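You operate a simulated robot arm through the tools that you are given. There is no shell and no other tool. Be economical: measure what you need, move in short steps, check, and stop when the job is done.

The job below is to be done with a simulated robot arm. You get a single attempt, and the scene is never put back.

## Task
Open the sack, ram its load under the line, add the brick rubble, shut it.
Fine: use the rammer and put it back.

Only the result counts: the job must be done as asked and must still hold three seconds after the hand-in. Knocking over, shifting, dropping, spilling or breaking anything else fails it.

## Robot
A 6-joint arm with a two-finger parallel gripper, fixed in place. Base frame: the origin is at the foot of the arm, x ahead of it, y to its left, z up. Lengths are in mm, angles in degrees, forces in N, time in s.
Its first joint turns from -166.0 to 166.0 degrees. Payload 3.91 kg.
The TCP is the grasp point between the finger pads, 30 mm short of the fingertips. In the tool frame z runs along the fingers and y along their closing line. The gripper opens to 110 mm. The fingers are 20 mm wide and 10 mm thick; the gripper's body (48 by 112 mm) begins 55 mm behind the TCP.
Orientation is that of the tool frame in the base frame, as [roll, pitch, yaw] about the fixed x, y, z axes, in that order (R = Rz(yaw) Ry(pitch) Rx(roll)). With the fingers straight down and closing along the base's y, the tool's x points along the base's -x, its y along +y and its z along -z.

## Interface
- The arm moves only by the tool apply_moves. Its arguments are lists of equal length, an entry for each row: "delta_pos": the shift along the tool's x, y, z in units of 200 mm (1.0 is 200 mm), a list of three; "rot": the turn, a rotation vector about the tool's x, y, z in units of 45 degrees (1.0 is 45 degrees), a list of three; "claw": the gripper command, from -1 (shut) to 1 (fully open), values between in proportion. In form: {"delta_pos": [[tx, ty, tz], ...], "rot": [[wx, wy, wz], ...], "claw": [claw, ...]}. A call has 1 to 20 rows; each row is the pose to reach, as a shift and turn from the pose commanded when the call began, along the tool's axes at that moment. A call with a number of a shift or a turn outside -1 to 1 is refused whole. Each row takes 0.2 s and may step no farther than 50 mm and 8.6 degrees from the row before; otherwise, or with a gripper value out of range, the whole call is refused. A pose out of reach is approached as far as the arm can. The call stops where the force on the tool passes 90 N (or 10 N more than at its start, if that is more) or the arm is blocked; 0.2 s more then pass. The fingers move at their own pace (about 45 mm/s each) and stop on an object; they squeeze with about 21 N. The grip force told is the motor's: it shows also when the fingers shut on nothing. Time passes only in rows, and 0.2 s behind the last, so rows that repeat a pose let the fingers close. The reply holds the time, the measured pose of the TCP, the force on the tool along the base axes, the opening and the grip force, in the units named above and with some noise.
- Cameras (640 x 400 px; columns grow to the right, rows downward): "scene" is fixed at [399.4, 497.9, 1572.3]; the picture's right is [-0.01, 1.00, 0.00], its down [0.79, 0.01, -0.61] and it looks along [-0.61, -0.00, -0.79] (base axes); focal length 214 px, centre (320, 200). "wrist" rides on the gripper at [77, 7, -114] in the tool frame; the picture's right is [-0.09, 1.00, 0.00], its down [-0.80, -0.07, -0.59] and it looks along [-0.59, -0.05, 0.80] (tool axes); focal length 270 px, centre (320, 200). There is no depth. A picture from a camera that has moved, and an enlarged one, comes with that camera's place and axes in the base frame and with its lens.
- camera(camera): a new picture of that camera. It takes no simulated time.
- move_column(by): slides the trunk up (or, below 0, down) by that many mm; the arm rides with it, the base frame stays. It gives what a move gives, with no picture.
- enlarge(camera, box): a new picture of the part [left, top, right, bottom] of that camera's present view, enlarged. It takes no simulated time.
- job_done(): hands the job in; it is judged then, once.

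Go step by step. Nothing tells you positions but the pictures and the camera data: compare them with the known pose of the tool, close in by small moves and look again before you grip or let go. The budget is 120 turns and 76 pictures, counting those below and the enlarged ones. Unless the task says otherwise, let go and move clear before handing in, and close with one line.

The tools are called by a JSON object that holds its "api" and its "payload". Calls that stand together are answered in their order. apply_moves: Moves the arm, as the interface text tells. Its arguments: {"type":"object","properties":{"delta_pos":{"type":"array"},"rot":{"type":"array"},"claw":{"type":"array"}},"required":["delta_pos","rot","claw"]} The other tools are called the same way: move_column (by) slides the trunk up or down; camera (camera) takes a picture; enlarge (camera, box) takes an enlarged picture of a part of a camera's view; job_done () hands the job in.

At the start:

```text
clock: 0.0
ee_pos: [78.1, 422.8, 1325.5]
ee_rot: [180.0, 0.0, 180.0]
wrist_force: [-0.1, 0.7, -0.9]
gripper_width: 109.9
grasp_force: 0.2
trunk travel left (down, up): [-575.0, 35.0]
```

scene: 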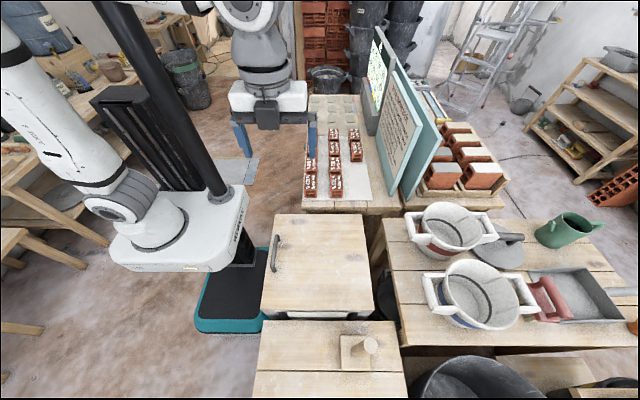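
wrist: 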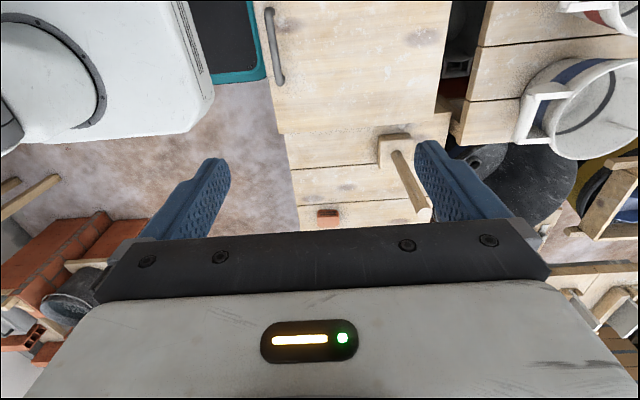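

I see a lidded wooden box with a handle, a rammer-like block on a bench, two handled sacks/tubs on the right table, and brick pieces at the back. I'll look closer at each before moving.

{"api": "enlarge", "payload": {"camera": "scene", "box": [240, 200, 420, 400]}}

{"api": "enlarge", "payload": {"camera": "scene", "box": [380, 190, 640, 400]}}

{"api": "enlarge", "payload": {"camera": "scene", "box": [290, 30, 520, 210]}}

```text
2.00 times, centred on (330, 300) of scene
camera zoom: at [399.4, 497.9, 1572.3], right [-0.01, 1.0, 0.0], down [0.79, 0.01, -0.61], along [-0.61, 0.0, -0.79], focal length 429 px, centre (300, 0)
```

zoom: 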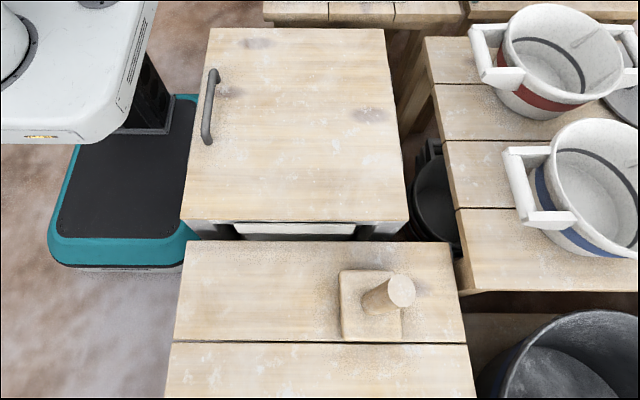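

```text
1.90 times, centred on (510, 295) of scene
camera zoom: at [399.4, 497.9, 1572.3], right [-0.01, 1.0, 0.0], down [0.79, 0.01, -0.61], along [-0.61, 0.0, -0.79], focal length 408 px, centre (-42, 19)
```

zoom: 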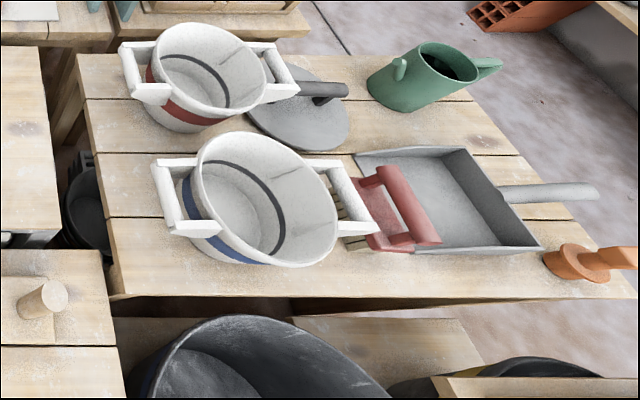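

```text
2.22 times, centred on (405, 120) of scene
camera zoom: at [399.4, 497.9, 1572.3], right [-0.01, 1.0, 0.0], down [0.79, 0.01, -0.61], along [-0.61, 0.0, -0.79], focal length 477 px, centre (131, 378)
```

zoom: 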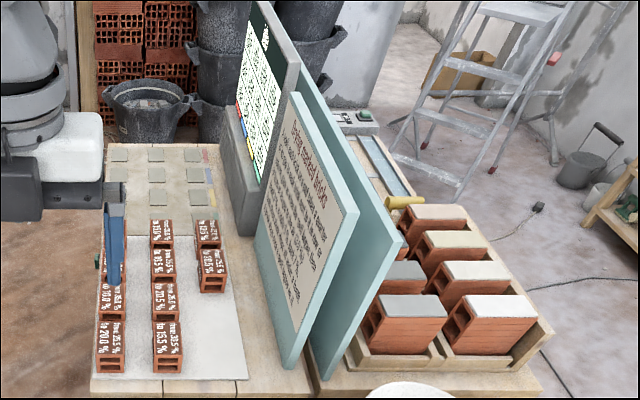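

I need to read the boards and look at items in more detail.

{"api": "enlarge", "payload": {"camera": "scene", "box": [375, 65, 445, 205]}}

{"api": "enlarge", "payload": {"camera": "scene", "box": [295, 110, 375, 205]}}

{"api": "enlarge", "payload": {"camera": "scene", "box": [355, 25, 405, 125]}}

{"api": "enlarge", "payload": {"camera": "scene", "box": [415, 250, 575, 350]}}

```text
2.86 times, centred on (410, 135) of scene
camera zoom: at [399.4, 497.9, 1572.3], right [-0.01, 1.0, 0.0], down [0.79, 0.01, -0.61], along [-0.61, 0.0, -0.79], focal length 613 px, centre (63, 386)
```

zoom: 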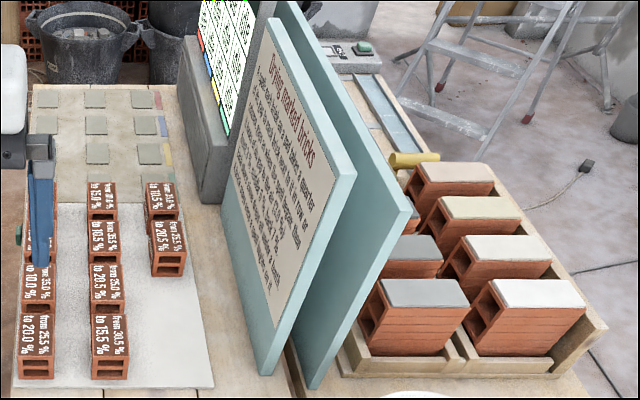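

```text
4.21 times, centred on (335, 158) of scene
camera zoom: at [399.4, 497.9, 1572.3], right [-0.01, 1.0, 0.0], down [0.79, 0.01, -0.61], along [-0.61, 0.0, -0.79], focal length 903 px, centre (257, 379)
```

zoom: 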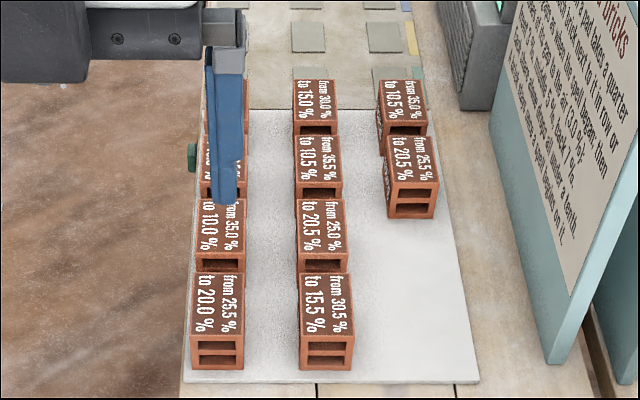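

```text
4.00 times, centred on (380, 75) of scene
camera zoom: at [399.4, 497.9, 1572.3], right [-0.01, 1.0, 0.0], down [0.79, 0.01, -0.61], along [-0.61, 0.0, -0.79], focal length 858 px, centre (80, 700)
```

zoom: 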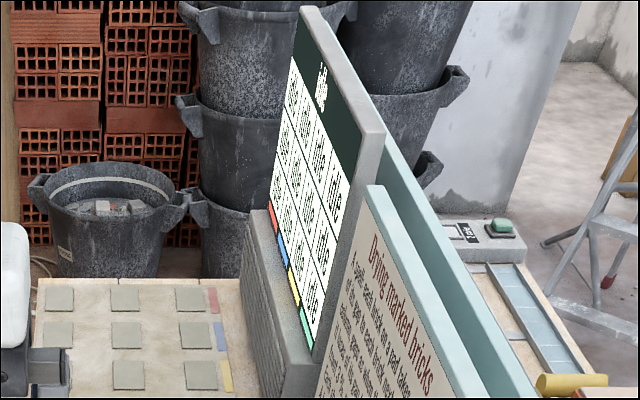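

```text
4.00 times, centred on (495, 300) of scene
camera zoom: at [399.4, 497.9, 1572.3], right [-0.01, 1.0, 0.0], down [0.79, 0.01, -0.61], along [-0.61, 0.0, -0.79], focal length 858 px, centre (-380, -200)
```

zoom: 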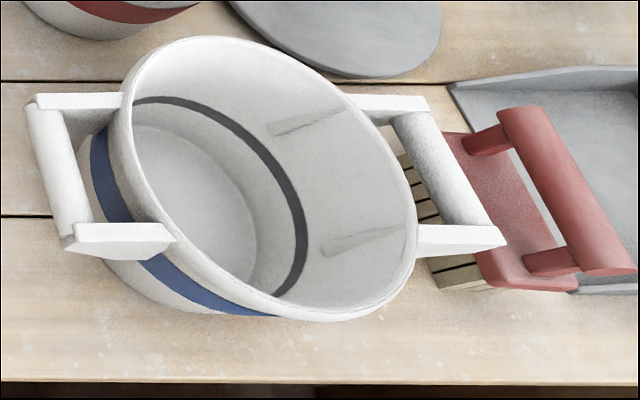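

The sack is not evident yet; tubs are out of reach. I'll tilt the wrist outward, staying in free air, to look at the area ahead of the arm.

{"api": "apply_moves", "payload": {"delta_pos": [[0, 0, 0], [0, 0, 0], [0, 0, 0], [0, 0, 0], [0, 0, 0], [0, 0, 0]], "rot": [[0, -0.16, 0], [0, -0.32, 0], [0, -0.48, 0], [0, -0.64, 0], [0, -0.8, 0], [0, -0.96, 0]], "claw": [1, 1, 1, 1, 1, 1]}}

{"api": "camera", "payload": {"camera": "wrist"}}

```text
clock: 1.3
ee_pos: [143.5, 409.1, 1329.9]
ee_rot: [179.4, 39.1, 170.9]
wrist_force: [0.2, -0.1, -0.1]
gripper_width: 110.1
grasp_force: 0.1
trunk travel left (down, up): [-575.0, 35.0]
stopped in row 6: the arm was blocked; the commanded pose is now the measured one
```

```text
66 pictures are left
camera wrist: at [14.1, 435.5, 1369.9], right [0.22, 0.97, 0.06], down [0.23, -0.12, 0.97], along [0.95, -0.2, -0.25], focal length 270 px, centre (320, 200)
```

wrist: 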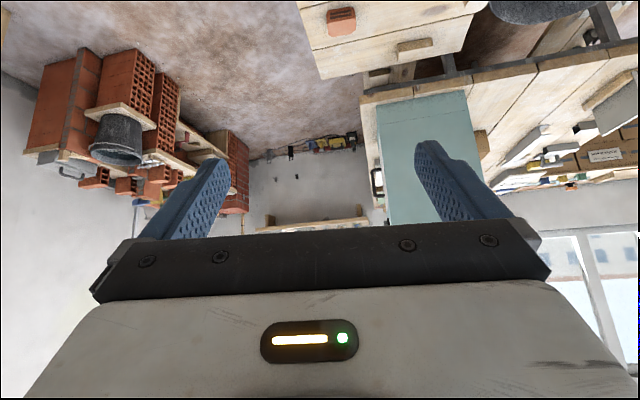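

The bench by the rammer also carries a red brick piece and a wooden piece. Zooming there.

{"api": "enlarge", "payload": {"camera": "wrist", "box": [280, 0, 480, 125]}}

{"api": "enlarge", "payload": {"camera": "wrist", "box": [360, 0, 640, 200]}}

```text
3.20 times, centred on (380, 62) of wrist
camera zoom: at [14.1, 435.5, 1369.9], right [0.22, 0.97, 0.06], down [0.23, -0.12, 0.97], along [0.95, -0.2, -0.25], focal length 865 px, centre (128, 640)
```

zoom: 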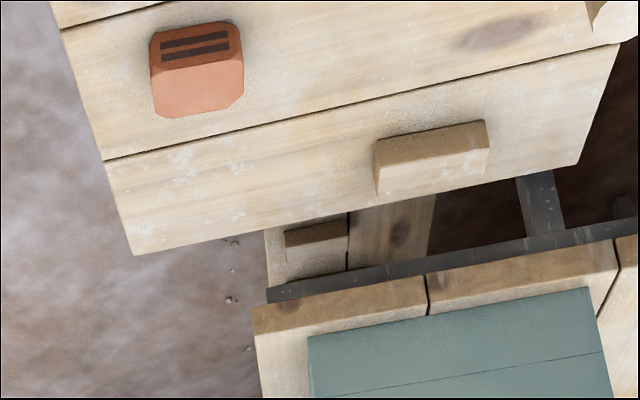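

```text
2.00 times, centred on (500, 100) of wrist
camera zoom: at [14.1, 435.5, 1369.9], right [0.22, 0.97, 0.06], down [0.23, -0.12, 0.97], along [0.95, -0.2, -0.25], focal length 541 px, centre (-40, 400)
```

zoom: 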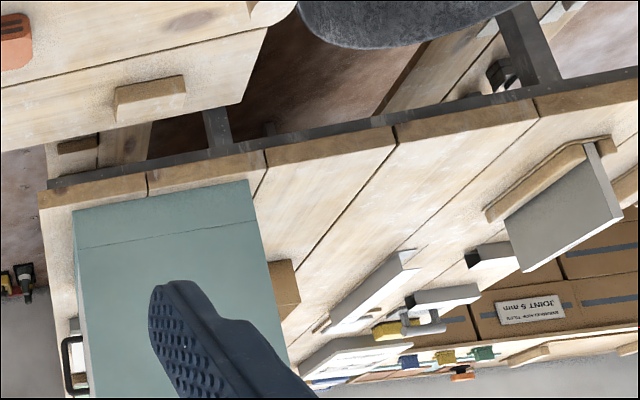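

The bench holds the rammer, a broken brick chunk and a wood block; the lidded wooden stand presumably holds the sack (white rim under the lid). I'll zoom in on the stand's edges for hinges.

{"api": "enlarge", "payload": {"camera": "scene", "box": [255, 290, 415, 390]}}

{"api": "enlarge", "payload": {"camera": "scene", "box": [250, 205, 410, 305]}}

```text
4.00 times, centred on (335, 340) of scene
camera zoom: at [399.4, 497.9, 1572.3], right [-0.01, 1.0, 0.0], down [0.79, 0.01, -0.61], along [-0.61, 0.0, -0.79], focal length 858 px, centre (260, -360)
```

zoom: 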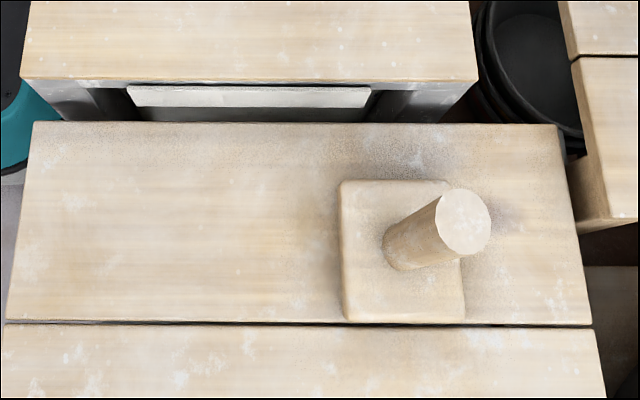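

```text
4.00 times, centred on (330, 255) of scene
camera zoom: at [399.4, 497.9, 1572.3], right [-0.01, 1.0, 0.0], down [0.79, 0.01, -0.61], along [-0.61, 0.0, -0.79], focal length 858 px, centre (280, -20)
```

zoom: 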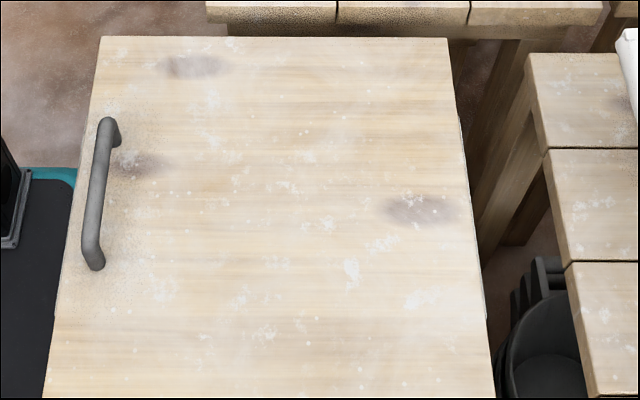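

I'll restore the tool to straight down, then yaw so the wrist camera looks across the lid toward +y.

{"api": "apply_moves", "payload": {"delta_pos": [[0, 0, 0], [0, 0, 0], [0, 0, 0], [0, 0, 0], [0, 0, 0]], "rot": [[0, 0.18, 0], [0, 0.36, 0], [0, 0.54, 0], [0, 0.71, 0], [0, 0.869, 0]], "claw": [1, 1, 1, 1, 1]}}

{"api": "apply_moves", "payload": {"delta_pos": [[0, 0, 0], [0, 0, 0], [0, 0, 0], [0, 0, 0], [0, 0, 0], [0, 0, 0]], "rot": [[0, 0, -0.17], [0, 0, -0.34], [0, 0, -0.51], [0, 0, -0.68], [0, 0, -0.85], [0, 0, -1]], "claw": [1, 1, 1, 1, 1, 1]}}

```text
clock: 2.5
ee_pos: [139.3, 411.0, 1327.8]
ee_rot: [179.6, 0.0, 171.8]
wrist_force: [-0.2, 1.4, 0.5]
gripper_width: 110.0
grasp_force: 0.1
trunk travel left (down, up): [-575.0, 35.0]
```

```text
clock: 3.9
ee_pos: [138.7, 411.7, 1329.5]
ee_rot: [179.8, 0.4, -143.0]
wrist_force: [0.2, 0.1, 0.3]
gripper_width: 110.1
grasp_force: 0.1
trunk travel left (down, up): [-575.0, 35.0]
```

Continuing the yaw to -90 and lowering the trunk for a closer look.

{"api": "apply_moves", "payload": {"delta_pos": [[0, 0, 0], [0, 0, 0], [0, 0, 0], [0, 0, 0], [0, 0, 0], [0, 0, 0]], "rot": [[0, 0, -0.17], [0, 0, -0.34], [0, 0, -0.51], [0, 0, -0.68], [0, 0, -0.85], [0, 0, -1]], "claw": [1, 1, 1, 1, 1, 1]}}

{"api": "move_column", "payload": {"by": -250}}

{"api": "camera", "payload": {"camera": "wrist"}}

{"api": "camera", "payload": {"camera": "scene"}}

```text
clock: 5.3
ee_pos: [139.6, 411.4, 1328.3]
ee_rot: [-179.9, 0.3, -98.0]
wrist_force: [0.0, -0.1, 0.2]
gripper_width: 109.7
grasp_force: 0.0
trunk travel left (down, up): [-575.0, 35.0]
```

```text
clock: 7.9
ee_pos: [140.1, 410.0, 1079.3]
ee_rot: [-179.8, 0.5, -98.1]
wrist_force: [-0.3, 0.5, 0.9]
gripper_width: 109.7
grasp_force: 0.0
trunk travel left (down, up): [-325.0, 285.0]
```

```text
61 pictures are left
camera wrist: at [121.2, 335.2, 1192.8], right [-0.97, 0.23, 0.0], down [0.18, 0.78, 0.6], along [0.14, 0.58, -0.8], focal length 270 px, centre (320, 200)
```

wrist: 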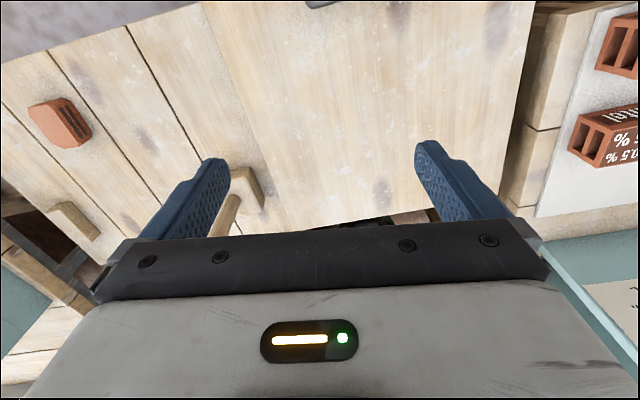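

```text
60 pictures are left
```

scene: 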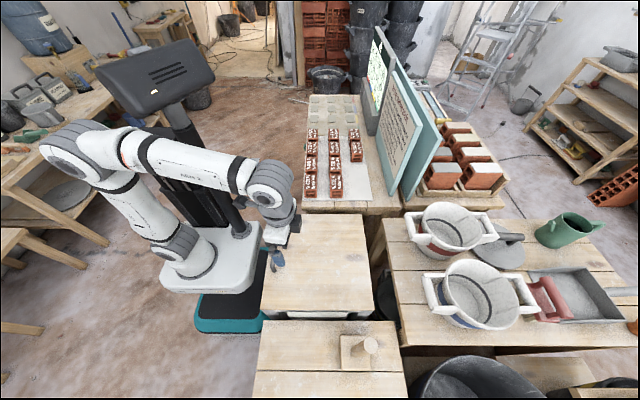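

Heights agree with a bench top near z≈720. I'll go lower and tilt to see the far edge and the underside of the lid.

{"api": "move_column", "payload": {"by": -180}}

{"api": "apply_moves", "payload": {"delta_pos": [[0, 0, 0], [0, 0, 0], [0, 0, 0], [0, 0, 0]], "rot": [[0, -0.17, 0], [0, -0.34, 0], [0, -0.51, 0], [0, -0.67, 0]], "claw": [1, 1, 1, 1]}}

{"api": "camera", "payload": {"camera": "wrist"}}

```text
clock: 9.9
ee_pos: [138.4, 410.8, 898.4]
ee_rot: [-179.9, 0.3, -98.3]
wrist_force: [-0.9, -0.1, -0.2]
gripper_width: 109.8
grasp_force: 0.0
trunk travel left (down, up): [-145.0, 465.0]
```

```text
clock: 10.9
ee_pos: [140.0, 410.5, 899.0]
ee_rot: [-179.9, 30.6, -98.1]
wrist_force: [-0.3, 0.0, -1.4]
gripper_width: 110.1
grasp_force: 0.0
trunk travel left (down, up): [-145.0, 465.0]
```

```text
59 pictures are left
camera wrist: at [114.6, 288.7, 957.5], right [-0.98, 0.22, 0.04], down [0.12, 0.37, 0.92], along [0.18, 0.9, -0.39], focal length 270 px, centre (320, 200)
```

wrist: 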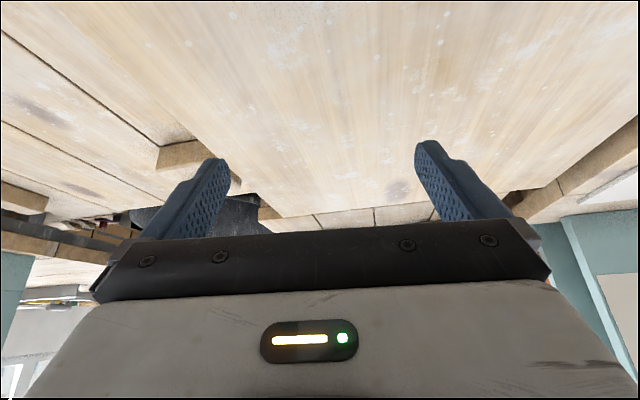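

The lid's top seems to be at z≈810 (handle about (75, 335, 845), lid hinge presumably at y≈675). I'll untilt, rise and yaw so the fingers close along y.

{"api": "apply_moves", "payload": {"delta_pos": [[0, 0, 0], [0, 0, 0], [0, 0, 0], [0, 0, 0]], "rot": [[0, 0.17, 0], [0, 0.34, 0], [0, 0.51, 0], [0, 0.68, 0]], "claw": [1, 1, 1, 1]}}

{"api": "move_column", "payload": {"by": 120}}

{"api": "apply_moves", "payload": {"delta_pos": [[0, 0, 0], [0, 0, 0], [0, 0, 0], [0, 0, 0], [0, 0, 0]], "rot": [[0, 0, 0.18], [0, 0, 0.36], [0, 0, 0.54], [0, 0, 0.72], [0, 0, 0.9]], "claw": [1, 1, 1, 1, 1]}}

{"api": "apply_moves", "payload": {"delta_pos": [[0, 0, 0], [0, 0, 0], [0, 0, 0], [0, 0, 0], [0, 0, 0]], "rot": [[0, 0, 0.18], [0, 0, 0.36], [0, 0, 0.54], [0, 0, 0.72], [0, 0, 0.92]], "claw": [1, 1, 1, 1, 1]}}

```text
clock: 11.9
ee_pos: [138.2, 411.4, 898.6]
ee_rot: [-179.9, -0.2, -98.2]
wrist_force: [0.1, 0.5, -1.3]
gripper_width: 110.1
grasp_force: 0.1
trunk travel left (down, up): [-145.0, 465.0]
```

```text
clock: 13.4
ee_pos: [139.7, 411.0, 1017.7]
ee_rot: [-179.9, -0.1, -98.1]
wrist_force: [0.1, 0.0, 1.3]
gripper_width: 110.1
grasp_force: 0.1
trunk travel left (down, up): [-265.0, 345.0]
```

```text
clock: 14.6
ee_pos: [138.3, 412.1, 1019.3]
ee_rot: [-180.0, -0.1, -138.9]
wrist_force: [0.4, 0.7, 0.0]
gripper_width: 110.2
grasp_force: 0.0
trunk travel left (down, up): [-265.0, 345.0]
```

```text
refused: row 5 steps farther than a row can; nothing moved
```

Finishing the yaw to 180 and moving over toward the handle.

{"api": "apply_moves", "payload": {"delta_pos": [[0, 0, 0], [0, 0, 0], [0, 0, 0], [0, 0, 0], [0, 0, 0]], "rot": [[0, 0, 0.18], [0, 0, 0.36], [0, 0, 0.54], [0, 0, 0.72], [0, 0, 0.91]], "claw": [1, 1, 1, 1, 1]}}

{"api": "apply_moves", "payload": {"delta_pos": [[0.16, -0.19, 0], [0.32, -0.38, 0]], "rot": [[0, 0, 0], [0, 0, 0]], "claw": [1, 1]}}

{"api": "camera", "payload": {"camera": "wrist"}}

{"api": "camera", "payload": {"camera": "scene"}}

```text
clock: 15.8
ee_pos: [138.2, 411.4, 1018.7]
ee_rot: [-179.9, 0.2, -179.8]
wrist_force: [-0.4, 0.2, 0.5]
gripper_width: 110.0
grasp_force: 0.0
trunk travel left (down, up): [-265.0, 345.0]
```

```text
clock: 16.4
ee_pos: [74.4, 335.5, 1021.5]
ee_rot: [-179.9, 0.0, -179.7]
wrist_force: [0.6, 0.4, -0.1]
gripper_width: 110.1
grasp_force: 0.1
trunk travel left (down, up): [-265.0, 345.0]
```

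```text
58 pictures are left
camera wrist: at [-2.2, 342.6, 1136.0], right [0.08, 1.0, 0.0], down [0.8, -0.07, 0.6], along [0.59, -0.05, -0.8], focal length 270 px, centre (320, 200)
```

wrist: 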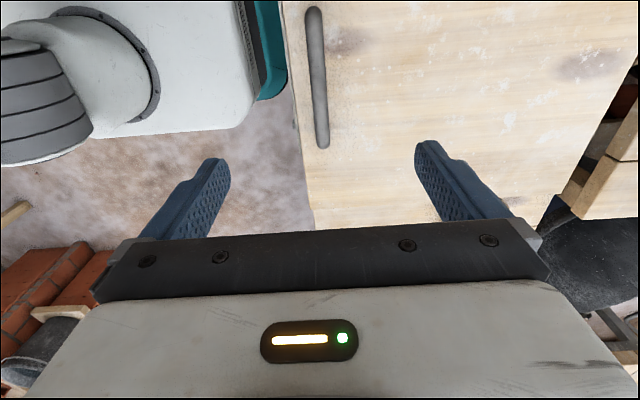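

```text
57 pictures are left
```

scene: 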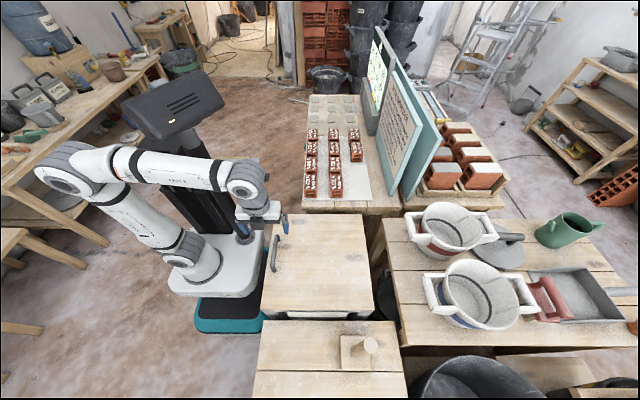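

Both views put the handle centre at about (72, 335, ~832). I'll half close the gripper and descend by the trunk to just above.

{"api": "apply_moves", "payload": {"delta_pos": [[0.01, 0, 0], [0.01, 0, 0], [0.01, 0, 0]], "rot": [[0, 0, 0], [0, 0, 0], [0, 0, 0]], "claw": [0, 0, 0]}}

{"api": "move_column", "payload": {"by": -150}}

{"api": "camera", "payload": {"camera": "wrist"}}

{"api": "enlarge", "payload": {"camera": "scene", "box": [215, 180, 335, 300]}}

```text
clock: 17.2
ee_pos: [73.2, 335.9, 1020.7]
ee_rot: [-179.9, 0.1, -179.7]
wrist_force: [-0.2, 0.8, -0.9]
gripper_width: 54.9
grasp_force: 0.0
trunk travel left (down, up): [-265.0, 345.0]
```

```text
clock: 19.0
ee_pos: [72.8, 335.2, 870.1]
ee_rot: [-179.8, 0.1, -179.7]
wrist_force: [-0.6, -0.4, 0.5]
gripper_width: 55.0
grasp_force: 0.1
trunk travel left (down, up): [-115.0, 495.0]
```

```text
56 pictures are left
camera wrist: at [-3.7, 342.6, 984.8], right [0.08, 1.0, 0.0], down [0.8, -0.07, 0.6], along [0.59, -0.05, -0.8], focal length 270 px, centre (320, 200)
```

wrist: 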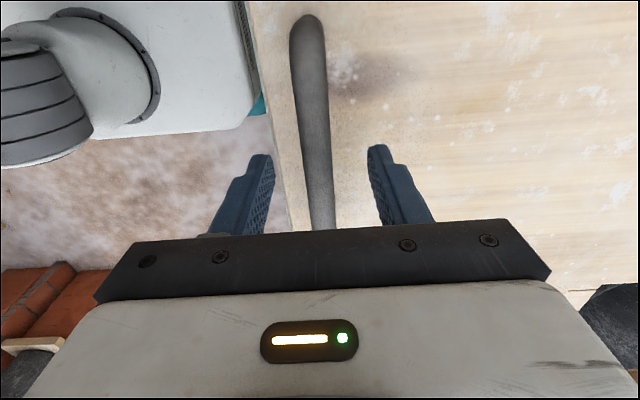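

```text
3.33 times, centred on (275, 240) of scene
camera zoom: at [399.4, 497.9, 1572.3], right [-0.01, 1.0, 0.0], down [0.79, 0.01, -0.61], along [-0.61, 0.0, -0.79], focal length 715 px, centre (470, 67)
```

zoom: 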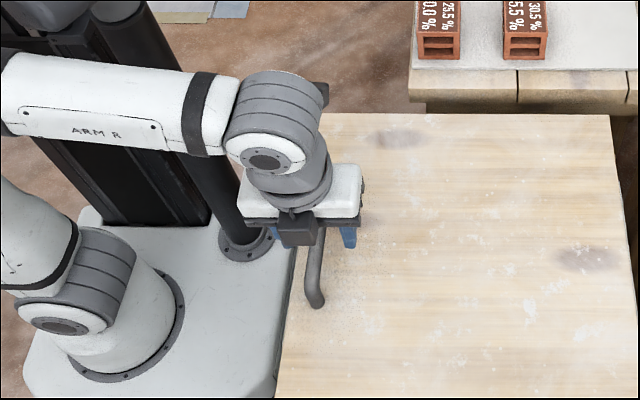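

Well centred over the bar. Descending in small force-guarded steps.

{"api": "apply_moves", "payload": {"delta_pos": [[0, 0, 0.03], [0, 0, 0.06], [0, 0, 0.09], [0, 0, 0.12], [0, 0, 0.15]], "rot": [[0, 0, 0], [0, 0, 0], [0, 0, 0], [0, 0, 0], [0, 0, 0]], "claw": [0, 0, 0, 0, 0]}}

{"api": "camera", "payload": {"camera": "wrist"}}

{"api": "enlarge", "payload": {"camera": "scene", "box": [235, 200, 315, 280]}}

```text
clock: 20.2
ee_pos: [72.5, 335.7, 843.2]
ee_rot: [179.7, 0.2, -179.7]
wrist_force: [2.1, 1.2, 41.6]
gripper_width: 54.8
grasp_force: 0.0
trunk travel left (down, up): [-115.0, 495.0]
```

```text
54 pictures are left
camera wrist: at [-4.1, 341.4, 957.8], right [0.08, 1.0, 0.01], down [0.8, -0.07, 0.6], along [0.59, -0.04, -0.8], focal length 270 px, centre (320, 200)
```

wrist: 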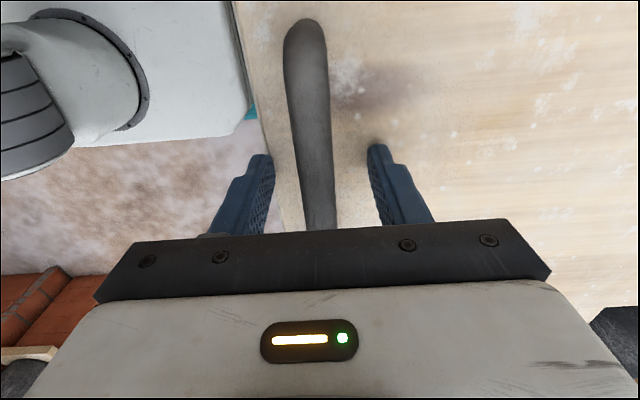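

```text
5.00 times, centred on (275, 240) of scene
camera zoom: at [399.4, 497.9, 1572.3], right [-0.01, 1.0, 0.0], down [0.79, 0.01, -0.61], along [-0.61, 0.0, -0.79], focal length 1072 px, centre (545, 0)
```

zoom: 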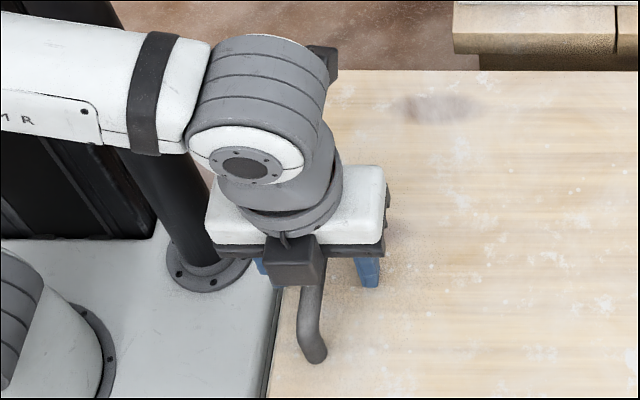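

Fingertips touched the lid at z≈813. Backing off 6 mm and closing on the bar.

{"api": "apply_moves", "payload": {"delta_pos": [[0, 0, -0.03], [0, 0, -0.03], [0, 0, -0.03], [0, 0, -0.03], [0, 0, -0.03], [0, 0, -0.03]], "rot": [[0, 0, 0], [0, 0, 0], [0, 0, 0], [0, 0, 0], [0, 0, 0], [0, 0, 0]], "claw": [0, -1, -1, -1, -1, -1]}}

```text
clock: 21.6
ee_pos: [72.5, 335.2, 844.7]
ee_rot: [-179.8, 0.1, -179.8]
wrist_force: [0.0, -11.5, -5.3]
gripper_width: 15.7
grasp_force: 44.7
trunk travel left (down, up): [-115.0, 495.0]
```

The bar is gripped (15.7 mm). Testing a small lift.

{"api": "apply_moves", "payload": {"delta_pos": [[0, 0, -0.03], [0, 0, -0.06], [0, 0, -0.1], [0, 0, -0.15]], "rot": [[0, 0, 0], [0, 0, 0], [0, 0, 0], [0, 0, 0]], "claw": [-1, -1, -1, -1]}}

{"api": "camera", "payload": {"camera": "scene"}}

```text
clock: 22.6
ee_pos: [73.5, 339.6, 876.0]
ee_rot: [180.0, 0.0, -179.6]
wrist_force: [5.3, 33.9, -12.9]
gripper_width: 15.7
grasp_force: 44.9
trunk travel left (down, up): [-115.0, 495.0]
```

```text
52 pictures are left
```

scene: 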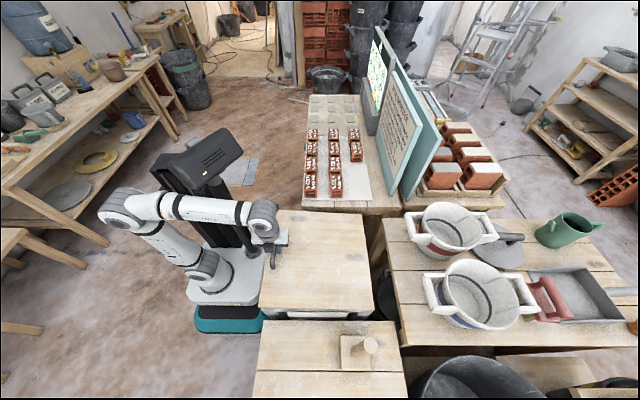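

The lid is hinged on its right (+y) edge. My grip is a bit deep for the swing, so I'll lower it back, regrip 5 mm higher, then swing with the tool vertical.

{"api": "apply_moves", "payload": {"delta_pos": [[0, 0, 0.05], [0, 0, 0.1], [0, 0, 0.15], [0, 0, 0.15], [0, 0, 0.15], [0, 0, 0.12], [0, 0, 0.12], [0, 0, 0.12], [0, 0, 0.12], [0, 0, 0.12]], "rot": [[0, 0, 0], [0, 0, 0], [0, 0, 0], [0, 0, 0], [0, 0, 0], [0, 0, 0], [0, 0, 0], [0, 0, 0], [0, 0, 0], [0, 0, 0]], "claw": [-1, -1, -1, -0.5, -0.5, -0.5, -1, -1, -1, -1]}}

```text
clock: 24.8
ee_pos: [72.6, 334.6, 852.6]
ee_rot: [180.0, 0.1, -179.7]
wrist_force: [-0.5, 1.6, -2.2]
gripper_width: 15.4
grasp_force: 45.2
trunk travel left (down, up): [-115.0, 495.0]
```

Regripped. Swinging the lid along its arc to about 30°.

{"api": "apply_moves", "payload": {"delta_pos": [[0, 0.023, -0.147], [0, 0.059, -0.292], [0, 0.107, -0.433], [0, 0.167, -0.57], [0, 0.24, -0.7], [0, 0.323, -0.824]], "rot": [[0, 0, 0], [0, 0, 0], [0, 0, 0], [0, 0, 0], [0, 0, 0], [0, 0, 0]], "claw": [-1, -1, -1, -1, -1, -1]}}

{"api": "enlarge", "payload": {"camera": "scene", "box": [220, 150, 420, 320]}}

```text
clock: 26.2
ee_pos: [76.9, 400.6, 1016.3]
ee_rot: [-179.7, 0.3, 179.8]
wrist_force: [11.3, -8.9, -0.4]
gripper_width: 15.5
grasp_force: 44.6
trunk travel left (down, up): [-115.0, 495.0]
```

```text
2.35 times, centred on (320, 235) of scene
camera zoom: at [399.4, 497.9, 1572.3], right [-0.01, 1.0, 0.0], down [0.79, 0.01, -0.61], along [-0.61, 0.0, -0.79], focal length 505 px, centre (320, 118)
```

zoom: 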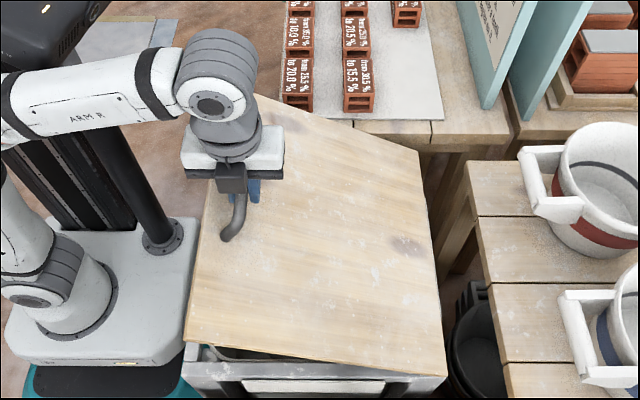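

It swings well. Continuing to about 70°.

{"api": "apply_moves", "payload": {"delta_pos": [[0, 0.094, -0.116], [0, 0.197, -0.224], [0, 0.31, -0.322], [0, 0.43, -0.41], [0, 0.558, -0.487], [0, 0.692, -0.553], [0, 0.831, -0.606], [0, 0.974, -0.648]], "rot": [[0, 0, 0], [0, 0, 0], [0, 0, 0], [0, 0, 0], [0, 0, 0], [0, 0, 0], [0, 0, 0], [0, 0, 0]], "claw": [-1, -1, -1, -1, -1, -1, -1, -1]}}

{"api": "enlarge", "payload": {"camera": "scene", "box": [220, 150, 420, 320]}}

```text
clock: 27.3
ee_pos: [72.8, 454.2, 1065.5]
ee_rot: [178.7, 0.0, 180.0]
wrist_force: [-16.5, -40.5, 48.6]
gripper_width: 15.5
grasp_force: 45.9
out of reach, approached as far as the arm can: row 3, 4, 5
trunk travel left (down, up): [-115.0, 495.0]
stopped in row 5: the force on the tool passed its limit (the readings are from after the stop); the commanded pose is now the measured one
```

```text
2.35 times, centred on (320, 235) of scene
camera zoom: at [399.4, 497.9, 1572.3], right [-0.01, 1.0, 0.0], down [0.79, 0.01, -0.61], along [-0.61, 0.0, -0.79], focal length 505 px, centre (320, 118)
```

zoom: 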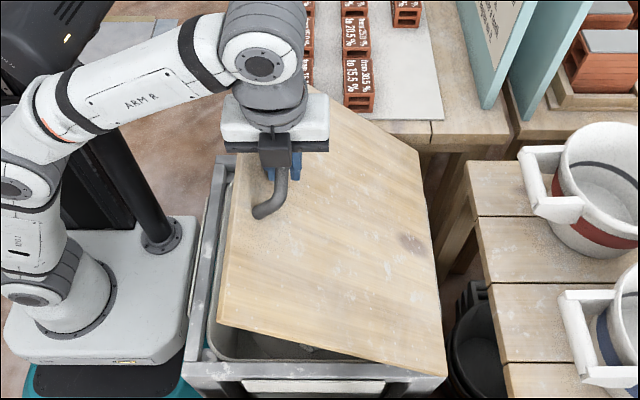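

The arm ran out of height reach at this trunk position. I'll lower the lid back down, then regrip with the trunk higher.

{"api": "apply_moves", "payload": {"delta_pos": [[0, -0.111, 0.1], [0, -0.213, 0.208], [0, -0.305, 0.324], [0, -0.385, 0.447], [0, -0.454, 0.576], [0, -0.51, 0.71], [0, -0.554, 0.849], [0, -0.579, 0.962]], "rot": [[0, 0, 0], [0, 0, 0], [0, 0, 0], [0, 0, 0], [0, 0, 0], [0, 0, 0], [0, 0, 0], [0, 0, 0]], "claw": [-1, -1, -1, -1, -1, -1, -1, -1]}}

```text
clock: 27.6
ee_pos: [73.0, 451.6, 1063.7]
ee_rot: [178.9, -0.4, 179.7]
wrist_force: [-38.5, -37.8, 52.3]
gripper_width: 15.5
grasp_force: 45.1
trunk travel left (down, up): [-115.0, 495.0]
stopped in row 1: the force on the tool passed its limit (the readings are from after the stop); the commanded pose is now the measured one
```

Force shows I'm pressed inward along the radius; I'll relieve by easing outward (-y).

{"api": "apply_moves", "payload": {"delta_pos": [[0, -0.015, 0], [0, -0.03, 0], [0, -0.05, 0]], "rot": [[0, 0, 0], [0, 0, 0], [0, 0, 0]], "claw": [-1, -1, -1]}}

```text
clock: 28.0
ee_pos: [73.9, 451.1, 1060.7]
ee_rot: [178.8, -0.7, 179.6]
wrist_force: [-46.9, -36.8, 53.4]
gripper_width: 15.6
grasp_force: 45.5
trunk travel left (down, up): [-115.0, 495.0]
stopped in row 2: the force on the tool passed its limit (the readings are from after the stop); the commanded pose is now the measured one
```

Let me look before doing more.

{"api": "camera", "payload": {"camera": "wrist"}}

{"api": "enlarge", "payload": {"camera": "scene", "box": [260, 150, 350, 240]}}

```text
49 pictures are left
camera wrist: at [-1.6, 455.6, 1177.2], right [0.1, 1.0, 0.02], down [0.81, -0.09, 0.58], along [0.58, -0.04, -0.81], focal length 270 px, centre (320, 200)
```

wrist: 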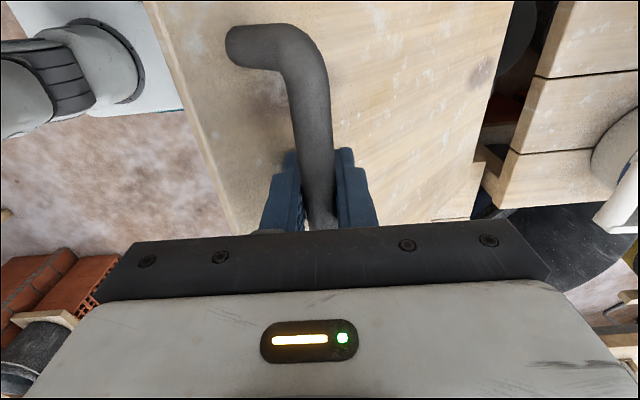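

```text
4.44 times, centred on (305, 195) of scene
camera zoom: at [399.4, 497.9, 1572.3], right [-0.01, 1.0, 0.0], down [0.79, 0.01, -0.61], along [-0.61, 0.0, -0.79], focal length 953 px, centre (387, 222)
```

zoom: 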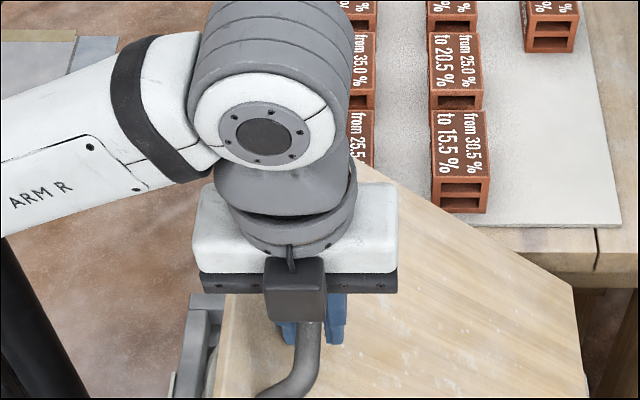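

Fingers look fine; the tool is pressed inward, so I'll ease outward by raising the trunk a little.

{"api": "move_column", "payload": {"by": 8}}

```text
clock: 28.6
ee_pos: [73.9, 454.9, 1066.2]
ee_rot: [179.0, -0.5, 179.8]
wrist_force: [-36.6, -25.9, 23.2]
gripper_width: 15.3
grasp_force: 44.3
trunk travel left (down, up): [-123.0, 487.0]
```

Force is easing. A bit more.

{"api": "move_column", "payload": {"by": 8}}

```text
clock: 29.2
ee_pos: [74.1, 459.8, 1070.9]
ee_rot: [179.2, -0.4, 179.8]
wrist_force: [-34.3, 3.4, -8.7]
gripper_width: 15.2
grasp_force: 45.7
trunk travel left (down, up): [-131.0, 479.0]
```

The pressure is relieved; fit gives an arc centre about (651, 817) with R≈319. Reversing along it, checking force midway.

{"api": "apply_moves", "payload": {"delta_pos": [[0.01, -0.05, 0.04], [0.02, -0.108, 0.088], [0.02, -0.207, 0.186], [0.02, -0.297, 0.291]], "rot": [[0, 0, 0], [0, 0, 0], [0, 0, 0], [0, 0, 0]], "claw": [-1, -1, -1, -1]}}

```text
clock: 29.7
ee_pos: [75.9, 446.6, 1060.3]
ee_rot: [179.6, -1.3, 179.1]
wrist_force: [-69.8, -35.8, 58.5]
gripper_width: 15.4
grasp_force: 44.9
trunk travel left (down, up): [-131.0, 479.0]
stopped in row 2: the force on the tool passed its limit (the readings are from after the stop); the commanded pose is now the measured one
```

Force grows even so, with an odd x-component. I'll do a null move to see if it's static.

{"api": "apply_moves", "payload": {"delta_pos": [[0, 0, 0], [0, 0, 0]], "rot": [[0, 0, 0], [0, 0, 0]], "claw": [-1, -1]}}

{"api": "camera", "payload": {"camera": "scene"}}

```text
clock: 30.3
ee_pos: [73.6, 446.7, 1058.8]
ee_rot: [179.7, -1.2, 179.2]
wrist_force: [-64.0, -45.9, 64.6]
gripper_width: 15.7
grasp_force: 44.9
trunk travel left (down, up): [-131.0, 479.0]
```

```text
47 pictures are left
```

scene: 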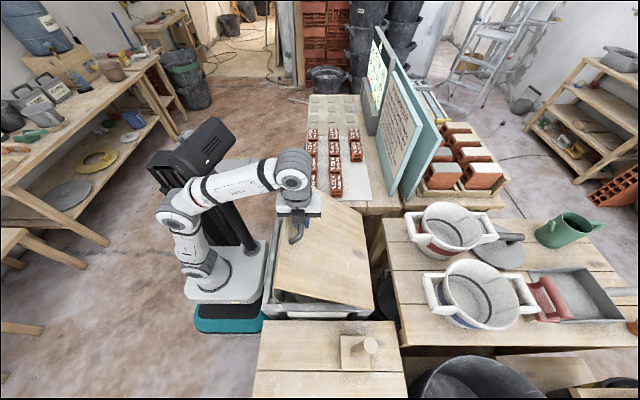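

The load is static, so I'll yield in the direction of the force: -x, -y, +z.

{"api": "apply_moves", "payload": {"delta_pos": [[0.015, -0.012, -0.015], [0.03, -0.025, -0.03]], "rot": [[0, 0, 0], [0, 0, 0]], "claw": [-1, -1]}}

```text
clock: 30.9
ee_pos: [75.7, 446.7, 1057.9]
ee_rot: [-179.7, -1.1, 178.6]
wrist_force: [-51.6, -33.9, 49.9]
gripper_width: 15.3
grasp_force: 45.4
trunk travel left (down, up): [-131.0, 479.0]
```

That helps a little; repeating.

{"api": "apply_moves", "payload": {"delta_pos": [[0.025, -0.02, -0.025], [0.05, -0.04, -0.05], [0.075, -0.05, -0.075]], "rot": [[0, 0, 0], [0, 0, 0], [0, 0, 0]], "claw": [-1, -1, -1]}}

```text
clock: 31.7
ee_pos: [74.9, 448.7, 1062.7]
ee_rot: [-178.5, -0.9, 177.6]
wrist_force: [-3.0, 0.2, 15.6]
gripper_width: 15.8
grasp_force: 45.0
trunk travel left (down, up): [-131.0, 479.0]
```

Relieved. Now descending along the arc slowly.

{"api": "apply_moves", "payload": {"delta_pos": [[0, -0.048, 0.042], [0, -0.095, 0.085], [0, -0.143, 0.134], [0, -0.19, 0.185]], "rot": [[0, 0, 0], [0, 0, 0], [0, 0, 0], [0, 0, 0]], "claw": [-1, -1, -1, -1]}}

```text
clock: 32.2
ee_pos: [76.5, 439.9, 1052.8]
ee_rot: [-178.9, -1.7, 177.1]
wrist_force: [-65.2, -35.2, 62.3]
gripper_width: 15.9
grasp_force: 45.0
trunk travel left (down, up): [-131.0, 479.0]
stopped in row 2: the force on the tool passed its limit (the readings are from after the stop); the commanded pose is now the measured one
```

I'll yield first and then descend with a bias that cancels the observed force pattern.

{"api": "apply_moves", "payload": {"delta_pos": [[0.035, -0.025, -0.035], [0.07, -0.05, -0.07], [0.105, -0.07, -0.105], [0.13, -0.11, -0.105], [0.155, -0.15, -0.105], [0.18, -0.19, -0.105]], "rot": [[0, 0, 0], [0, 0, 0], [0, 0, 0], [0, 0, 0], [0, 0, 0], [0, 0, 0]], "claw": [-1, -1, -1, -1, -1, -1]}}

```text
clock: 33.6
ee_pos: [76.0, 432.2, 1045.7]
ee_rot: [-175.8, -1.2, 172.4]
wrist_force: [-27.2, 8.4, 48.2]
gripper_width: 17.5
grasp_force: 44.5
trunk travel left (down, up): [-131.0, 479.0]
```

Progress, but the yaw has crept off. Correcting it while following the arc.

{"api": "apply_moves", "payload": {"delta_pos": [[0, -0.02, 0], [0, -0.04, 0.01], [0, -0.07, 0.03], [0, -0.1, 0.06]], "rot": [[0, 0, -0.04], [0, 0, -0.08], [0, 0, -0.12], [0, 0, -0.16]], "claw": [-1, -1, -1, -1]}}

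```text
clock: 34.6
ee_pos: [72.2, 406.4, 1037.7]
ee_rot: [-176.0, -1.6, 179.8]
wrist_force: [-14.8, 44.0, -34.7]
gripper_width: 16.0
grasp_force: 44.9
trunk travel left (down, up): [-131.0, 479.0]
```

Freed up. Continuing down the arc.

{"api": "apply_moves", "payload": {"delta_pos": [[0, 0, 0.06], [0, 0, 0.12], [0, -0.03, 0.2], [0, -0.06, 0.28], [0, -0.1, 0.38], [0, -0.14, 0.48]], "rot": [[0, 0, 0], [-0.02, 0, 0], [-0.04, 0, 0], [-0.06, 0, 0], [-0.08, 0, 0], [-0.08, 0, 0]], "claw": [-1, -1, -1, -1, -1, -1]}}

```text
clock: 36.0
ee_pos: [46.5, 345.4, 999.7]
ee_rot: [172.2, -1.5, -176.3]
wrist_force: [-0.6, 1.0, -0.1]
gripper_width: 0.0
grasp_force: 37.6
trunk travel left (down, up): [-131.0, 479.0]
```

The fingers slipped off the bar. Checking the state of the lid.

{"api": "camera", "payload": {"camera": "scene"}}

{"api": "camera", "payload": {"camera": "wrist"}}

```text
46 pictures are left
```

scene: 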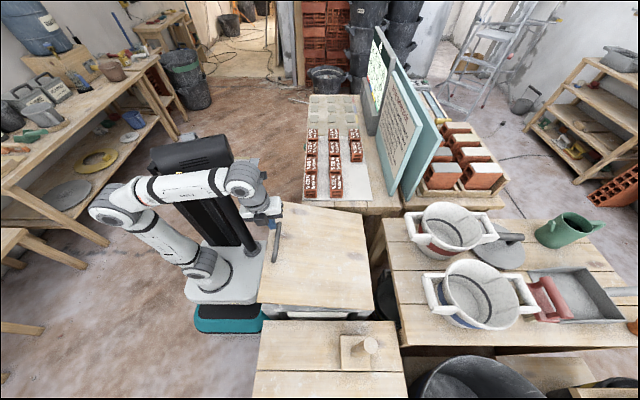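

```text
45 pictures are left
camera wrist: at [-27.5, 330.9, 1116.2], right [0.03, 0.99, 0.13], down [0.82, -0.1, 0.56], along [0.57, 0.1, -0.82], focal length 270 px, centre (320, 200)
```

wrist: 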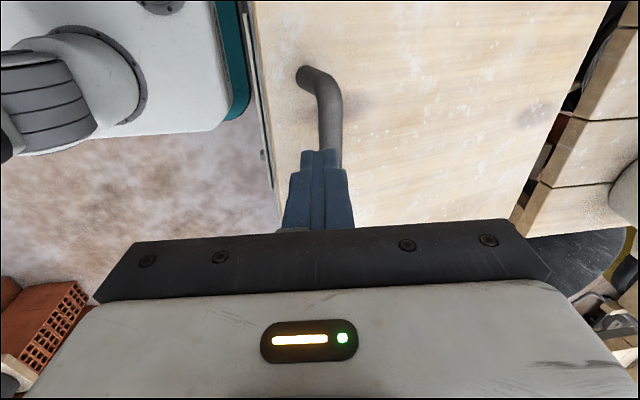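

The lid sank slowly and appears nearly shut (damped). I'll raise the trunk by 250, so the arm can swing it with a better posture.

{"api": "move_column", "payload": {"by": 280}}

{"api": "apply_moves", "payload": {"delta_pos": [[0, 0, 0], [0, 0, 0], [0, 0, 0]], "rot": [[0.06, 0, 0], [0.12, 0, 0.04], [0.17, 0.03, 0.08]], "claw": [0, 0, 0]}}

{"api": "enlarge", "payload": {"camera": "scene", "box": [220, 180, 420, 340]}}

```text
clock: 38.8
ee_pos: [48.9, 344.2, 1275.2]
ee_rot: [172.6, -1.4, -176.3]
wrist_force: [-0.6, -0.1, -0.3]
gripper_width: 0.0
grasp_force: 37.5
trunk travel left (down, up): [-411.0, 199.0]
```

```text
clock: 39.7
ee_pos: [50.9, 322.0, 1287.5]
ee_rot: [178.0, -2.7, 179.8]
wrist_force: [0.8, 0.7, -0.1]
gripper_width: 54.9
grasp_force: 0.1
trunk travel left (down, up): [-411.0, 199.0]
stopped in row 3: the arm was blocked; the commanded pose is now the measured one
```

```text
2.50 times, centred on (320, 260) of scene
camera zoom: at [399.4, 497.9, 1572.3], right [-0.01, 1.0, 0.0], down [0.79, 0.01, -0.61], along [-0.61, 0.0, -0.79], focal length 536 px, centre (320, 50)
```

zoom: 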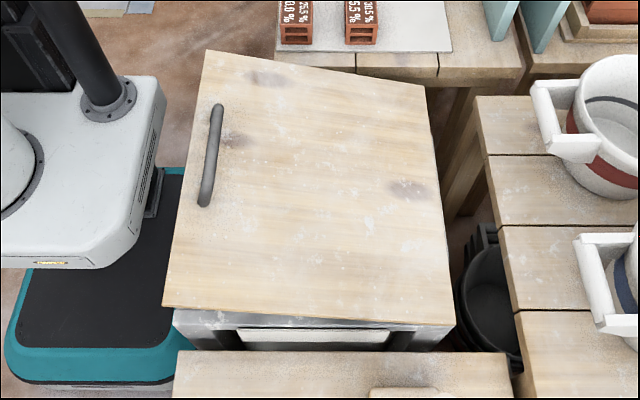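

The lid hovers at a small angle. Moving the arm down away from its limits and checking whether the lid stays.

{"api": "apply_moves", "payload": {"delta_pos": [[-0.02, 0.02, 0.2], [-0.04, 0.04, 0.4], [-0.06, 0.06, 0.6], [-0.1, 0.06, 0.8], [-0.12, 0.06, 0.95]], "rot": [[0, 0.02, 0], [0.02, 0.04, 0], [0.04, 0.06, 0], [0.04, 0.06, 0], [0.04, 0.06, 0]], "claw": [0, 0, 0, 0, 0]}}

{"api": "enlarge", "payload": {"camera": "scene", "box": [220, 180, 420, 340]}}

```text
clock: 40.9
ee_pos: [66.0, 340.6, 1094.5]
ee_rot: [-179.9, -5.4, -179.8]
wrist_force: [0.3, -0.6, 0.5]
gripper_width: 55.0
grasp_force: 0.1
trunk travel left (down, up): [-411.0, 199.0]
```

```text
2.50 times, centred on (320, 260) of scene
camera zoom: at [399.4, 497.9, 1572.3], right [-0.01, 1.0, 0.0], down [0.79, 0.01, -0.61], along [-0.61, 0.0, -0.79], focal length 536 px, centre (320, 50)
```

zoom: 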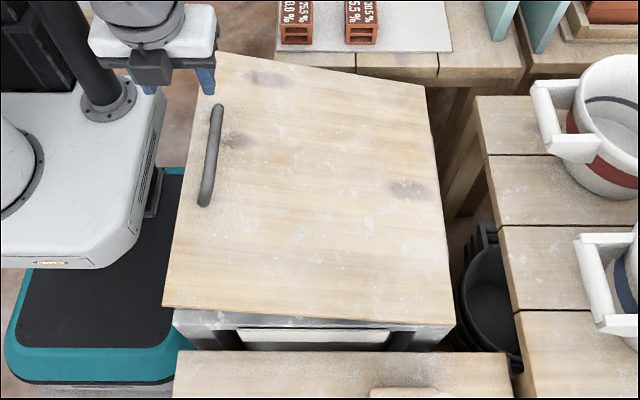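

The hinge has friction: the lid stays where left (about 15°). Straightening the tool and moving over the handle at about (72, 354, 920).

{"api": "apply_moves", "payload": {"delta_pos": [[-0.015, 0.03, 0.15], [-0.03, 0.065, 0.3], [-0.03, 0.065, 0.45]], "rot": [[0, -0.06, 0], [0, -0.12, 0], [0, -0.12, 0]], "claw": [0, 0, 0]}}

{"api": "camera", "payload": {"camera": "wrist"}}

{"api": "enlarge", "payload": {"camera": "scene", "box": [240, 180, 340, 280]}}

```text
clock: 41.7
ee_pos: [64.3, 355.2, 1006.2]
ee_rot: [-179.9, 0.0, -179.9]
wrist_force: [-0.1, 0.2, -0.1]
gripper_width: 55.1
grasp_force: 0.0
trunk travel left (down, up): [-411.0, 199.0]
```

```text
42 pictures are left
camera wrist: at [-13.6, 361.3, 1119.9], right [0.09, 1.0, 0.0], down [0.8, -0.07, 0.59], along [0.59, -0.05, -0.8], focal length 270 px, centre (320, 200)
```

wrist: 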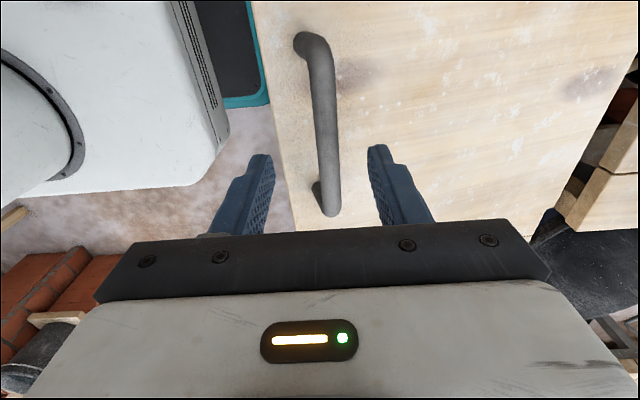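

```text
4.00 times, centred on (290, 230) of scene
camera zoom: at [399.4, 497.9, 1572.3], right [-0.01, 1.0, 0.0], down [0.79, 0.01, -0.61], along [-0.61, 0.0, -0.79], focal length 858 px, centre (440, 80)
```

zoom: 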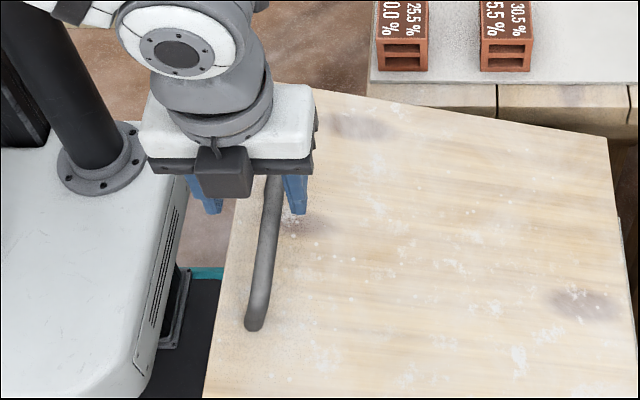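

Handle bar now at about (72, 358, 930). Descending to grip it.

{"api": "apply_moves", "payload": {"delta_pos": [[-0.04, 0.014, 0.0], [-0.04, 0.014, 0.12], [-0.04, 0.014, 0.22], [-0.04, 0.014, 0.28], [-0.04, 0.014, 0.315], [-0.04, 0.014, 0.315], [-0.04, 0.014, 0.315], [-0.04, 0.014, 0.315]], "rot": [[0, 0, 0], [0, 0, 0], [0, 0, 0], [0, 0, 0], [0, 0, 0], [0, 0, 0], [0, 0, 0], [0, 0, 0]], "claw": [-0.4, -0.4, -0.4, -0.4, -0.4, -1, -1, -1]}}

```text
clock: 43.5
ee_pos: [71.7, 358.4, 941.2]
ee_rot: [179.9, 0.0, 180.0]
wrist_force: [-1.1, 13.2, -4.8]
gripper_width: 15.6
grasp_force: 45.0
trunk travel left (down, up): [-411.0, 199.0]
```

Gripped. Swinging along the arc, checking forces on the way.

{"api": "apply_moves", "payload": {"delta_pos": [[0, 0.061, -0.125], [0, 0.132, -0.244], [0, 0.214, -0.357], [0, 0.306, -0.462]], "rot": [[0, 0, 0], [0, 0, 0], [0, 0, 0], [0, 0, 0]], "claw": [-1, -1, -1, -1]}}

```text
clock: 44.5
ee_pos: [71.2, 413.8, 1035.3]
ee_rot: [-180.0, 0.0, 180.0]
wrist_force: [3.0, -24.1, 14.5]
gripper_width: 15.8
grasp_force: 45.1
trunk travel left (down, up): [-411.0, 199.0]
```

The true radius is about 345 (centre ≈ (675, 808)). Continuing.

{"api": "apply_moves", "payload": {"delta_pos": [[0, 0.078, -0.113], [0, 0.191, -0.212], [0, 0.312, -0.302], [0, 0.44, -0.38]], "rot": [[0, 0, 0], [0, 0, 0], [0, 0, 0], [0, 0, 0]], "claw": [-1, -1, -1, -1]}}

```text
clock: 45.5
ee_pos: [71.6, 506.4, 1110.6]
ee_rot: [-179.8, 0.1, -179.9]
wrist_force: [17.2, -11.0, 8.6]
gripper_width: 15.7
grasp_force: 44.8
trunk travel left (down, up): [-411.0, 199.0]
```

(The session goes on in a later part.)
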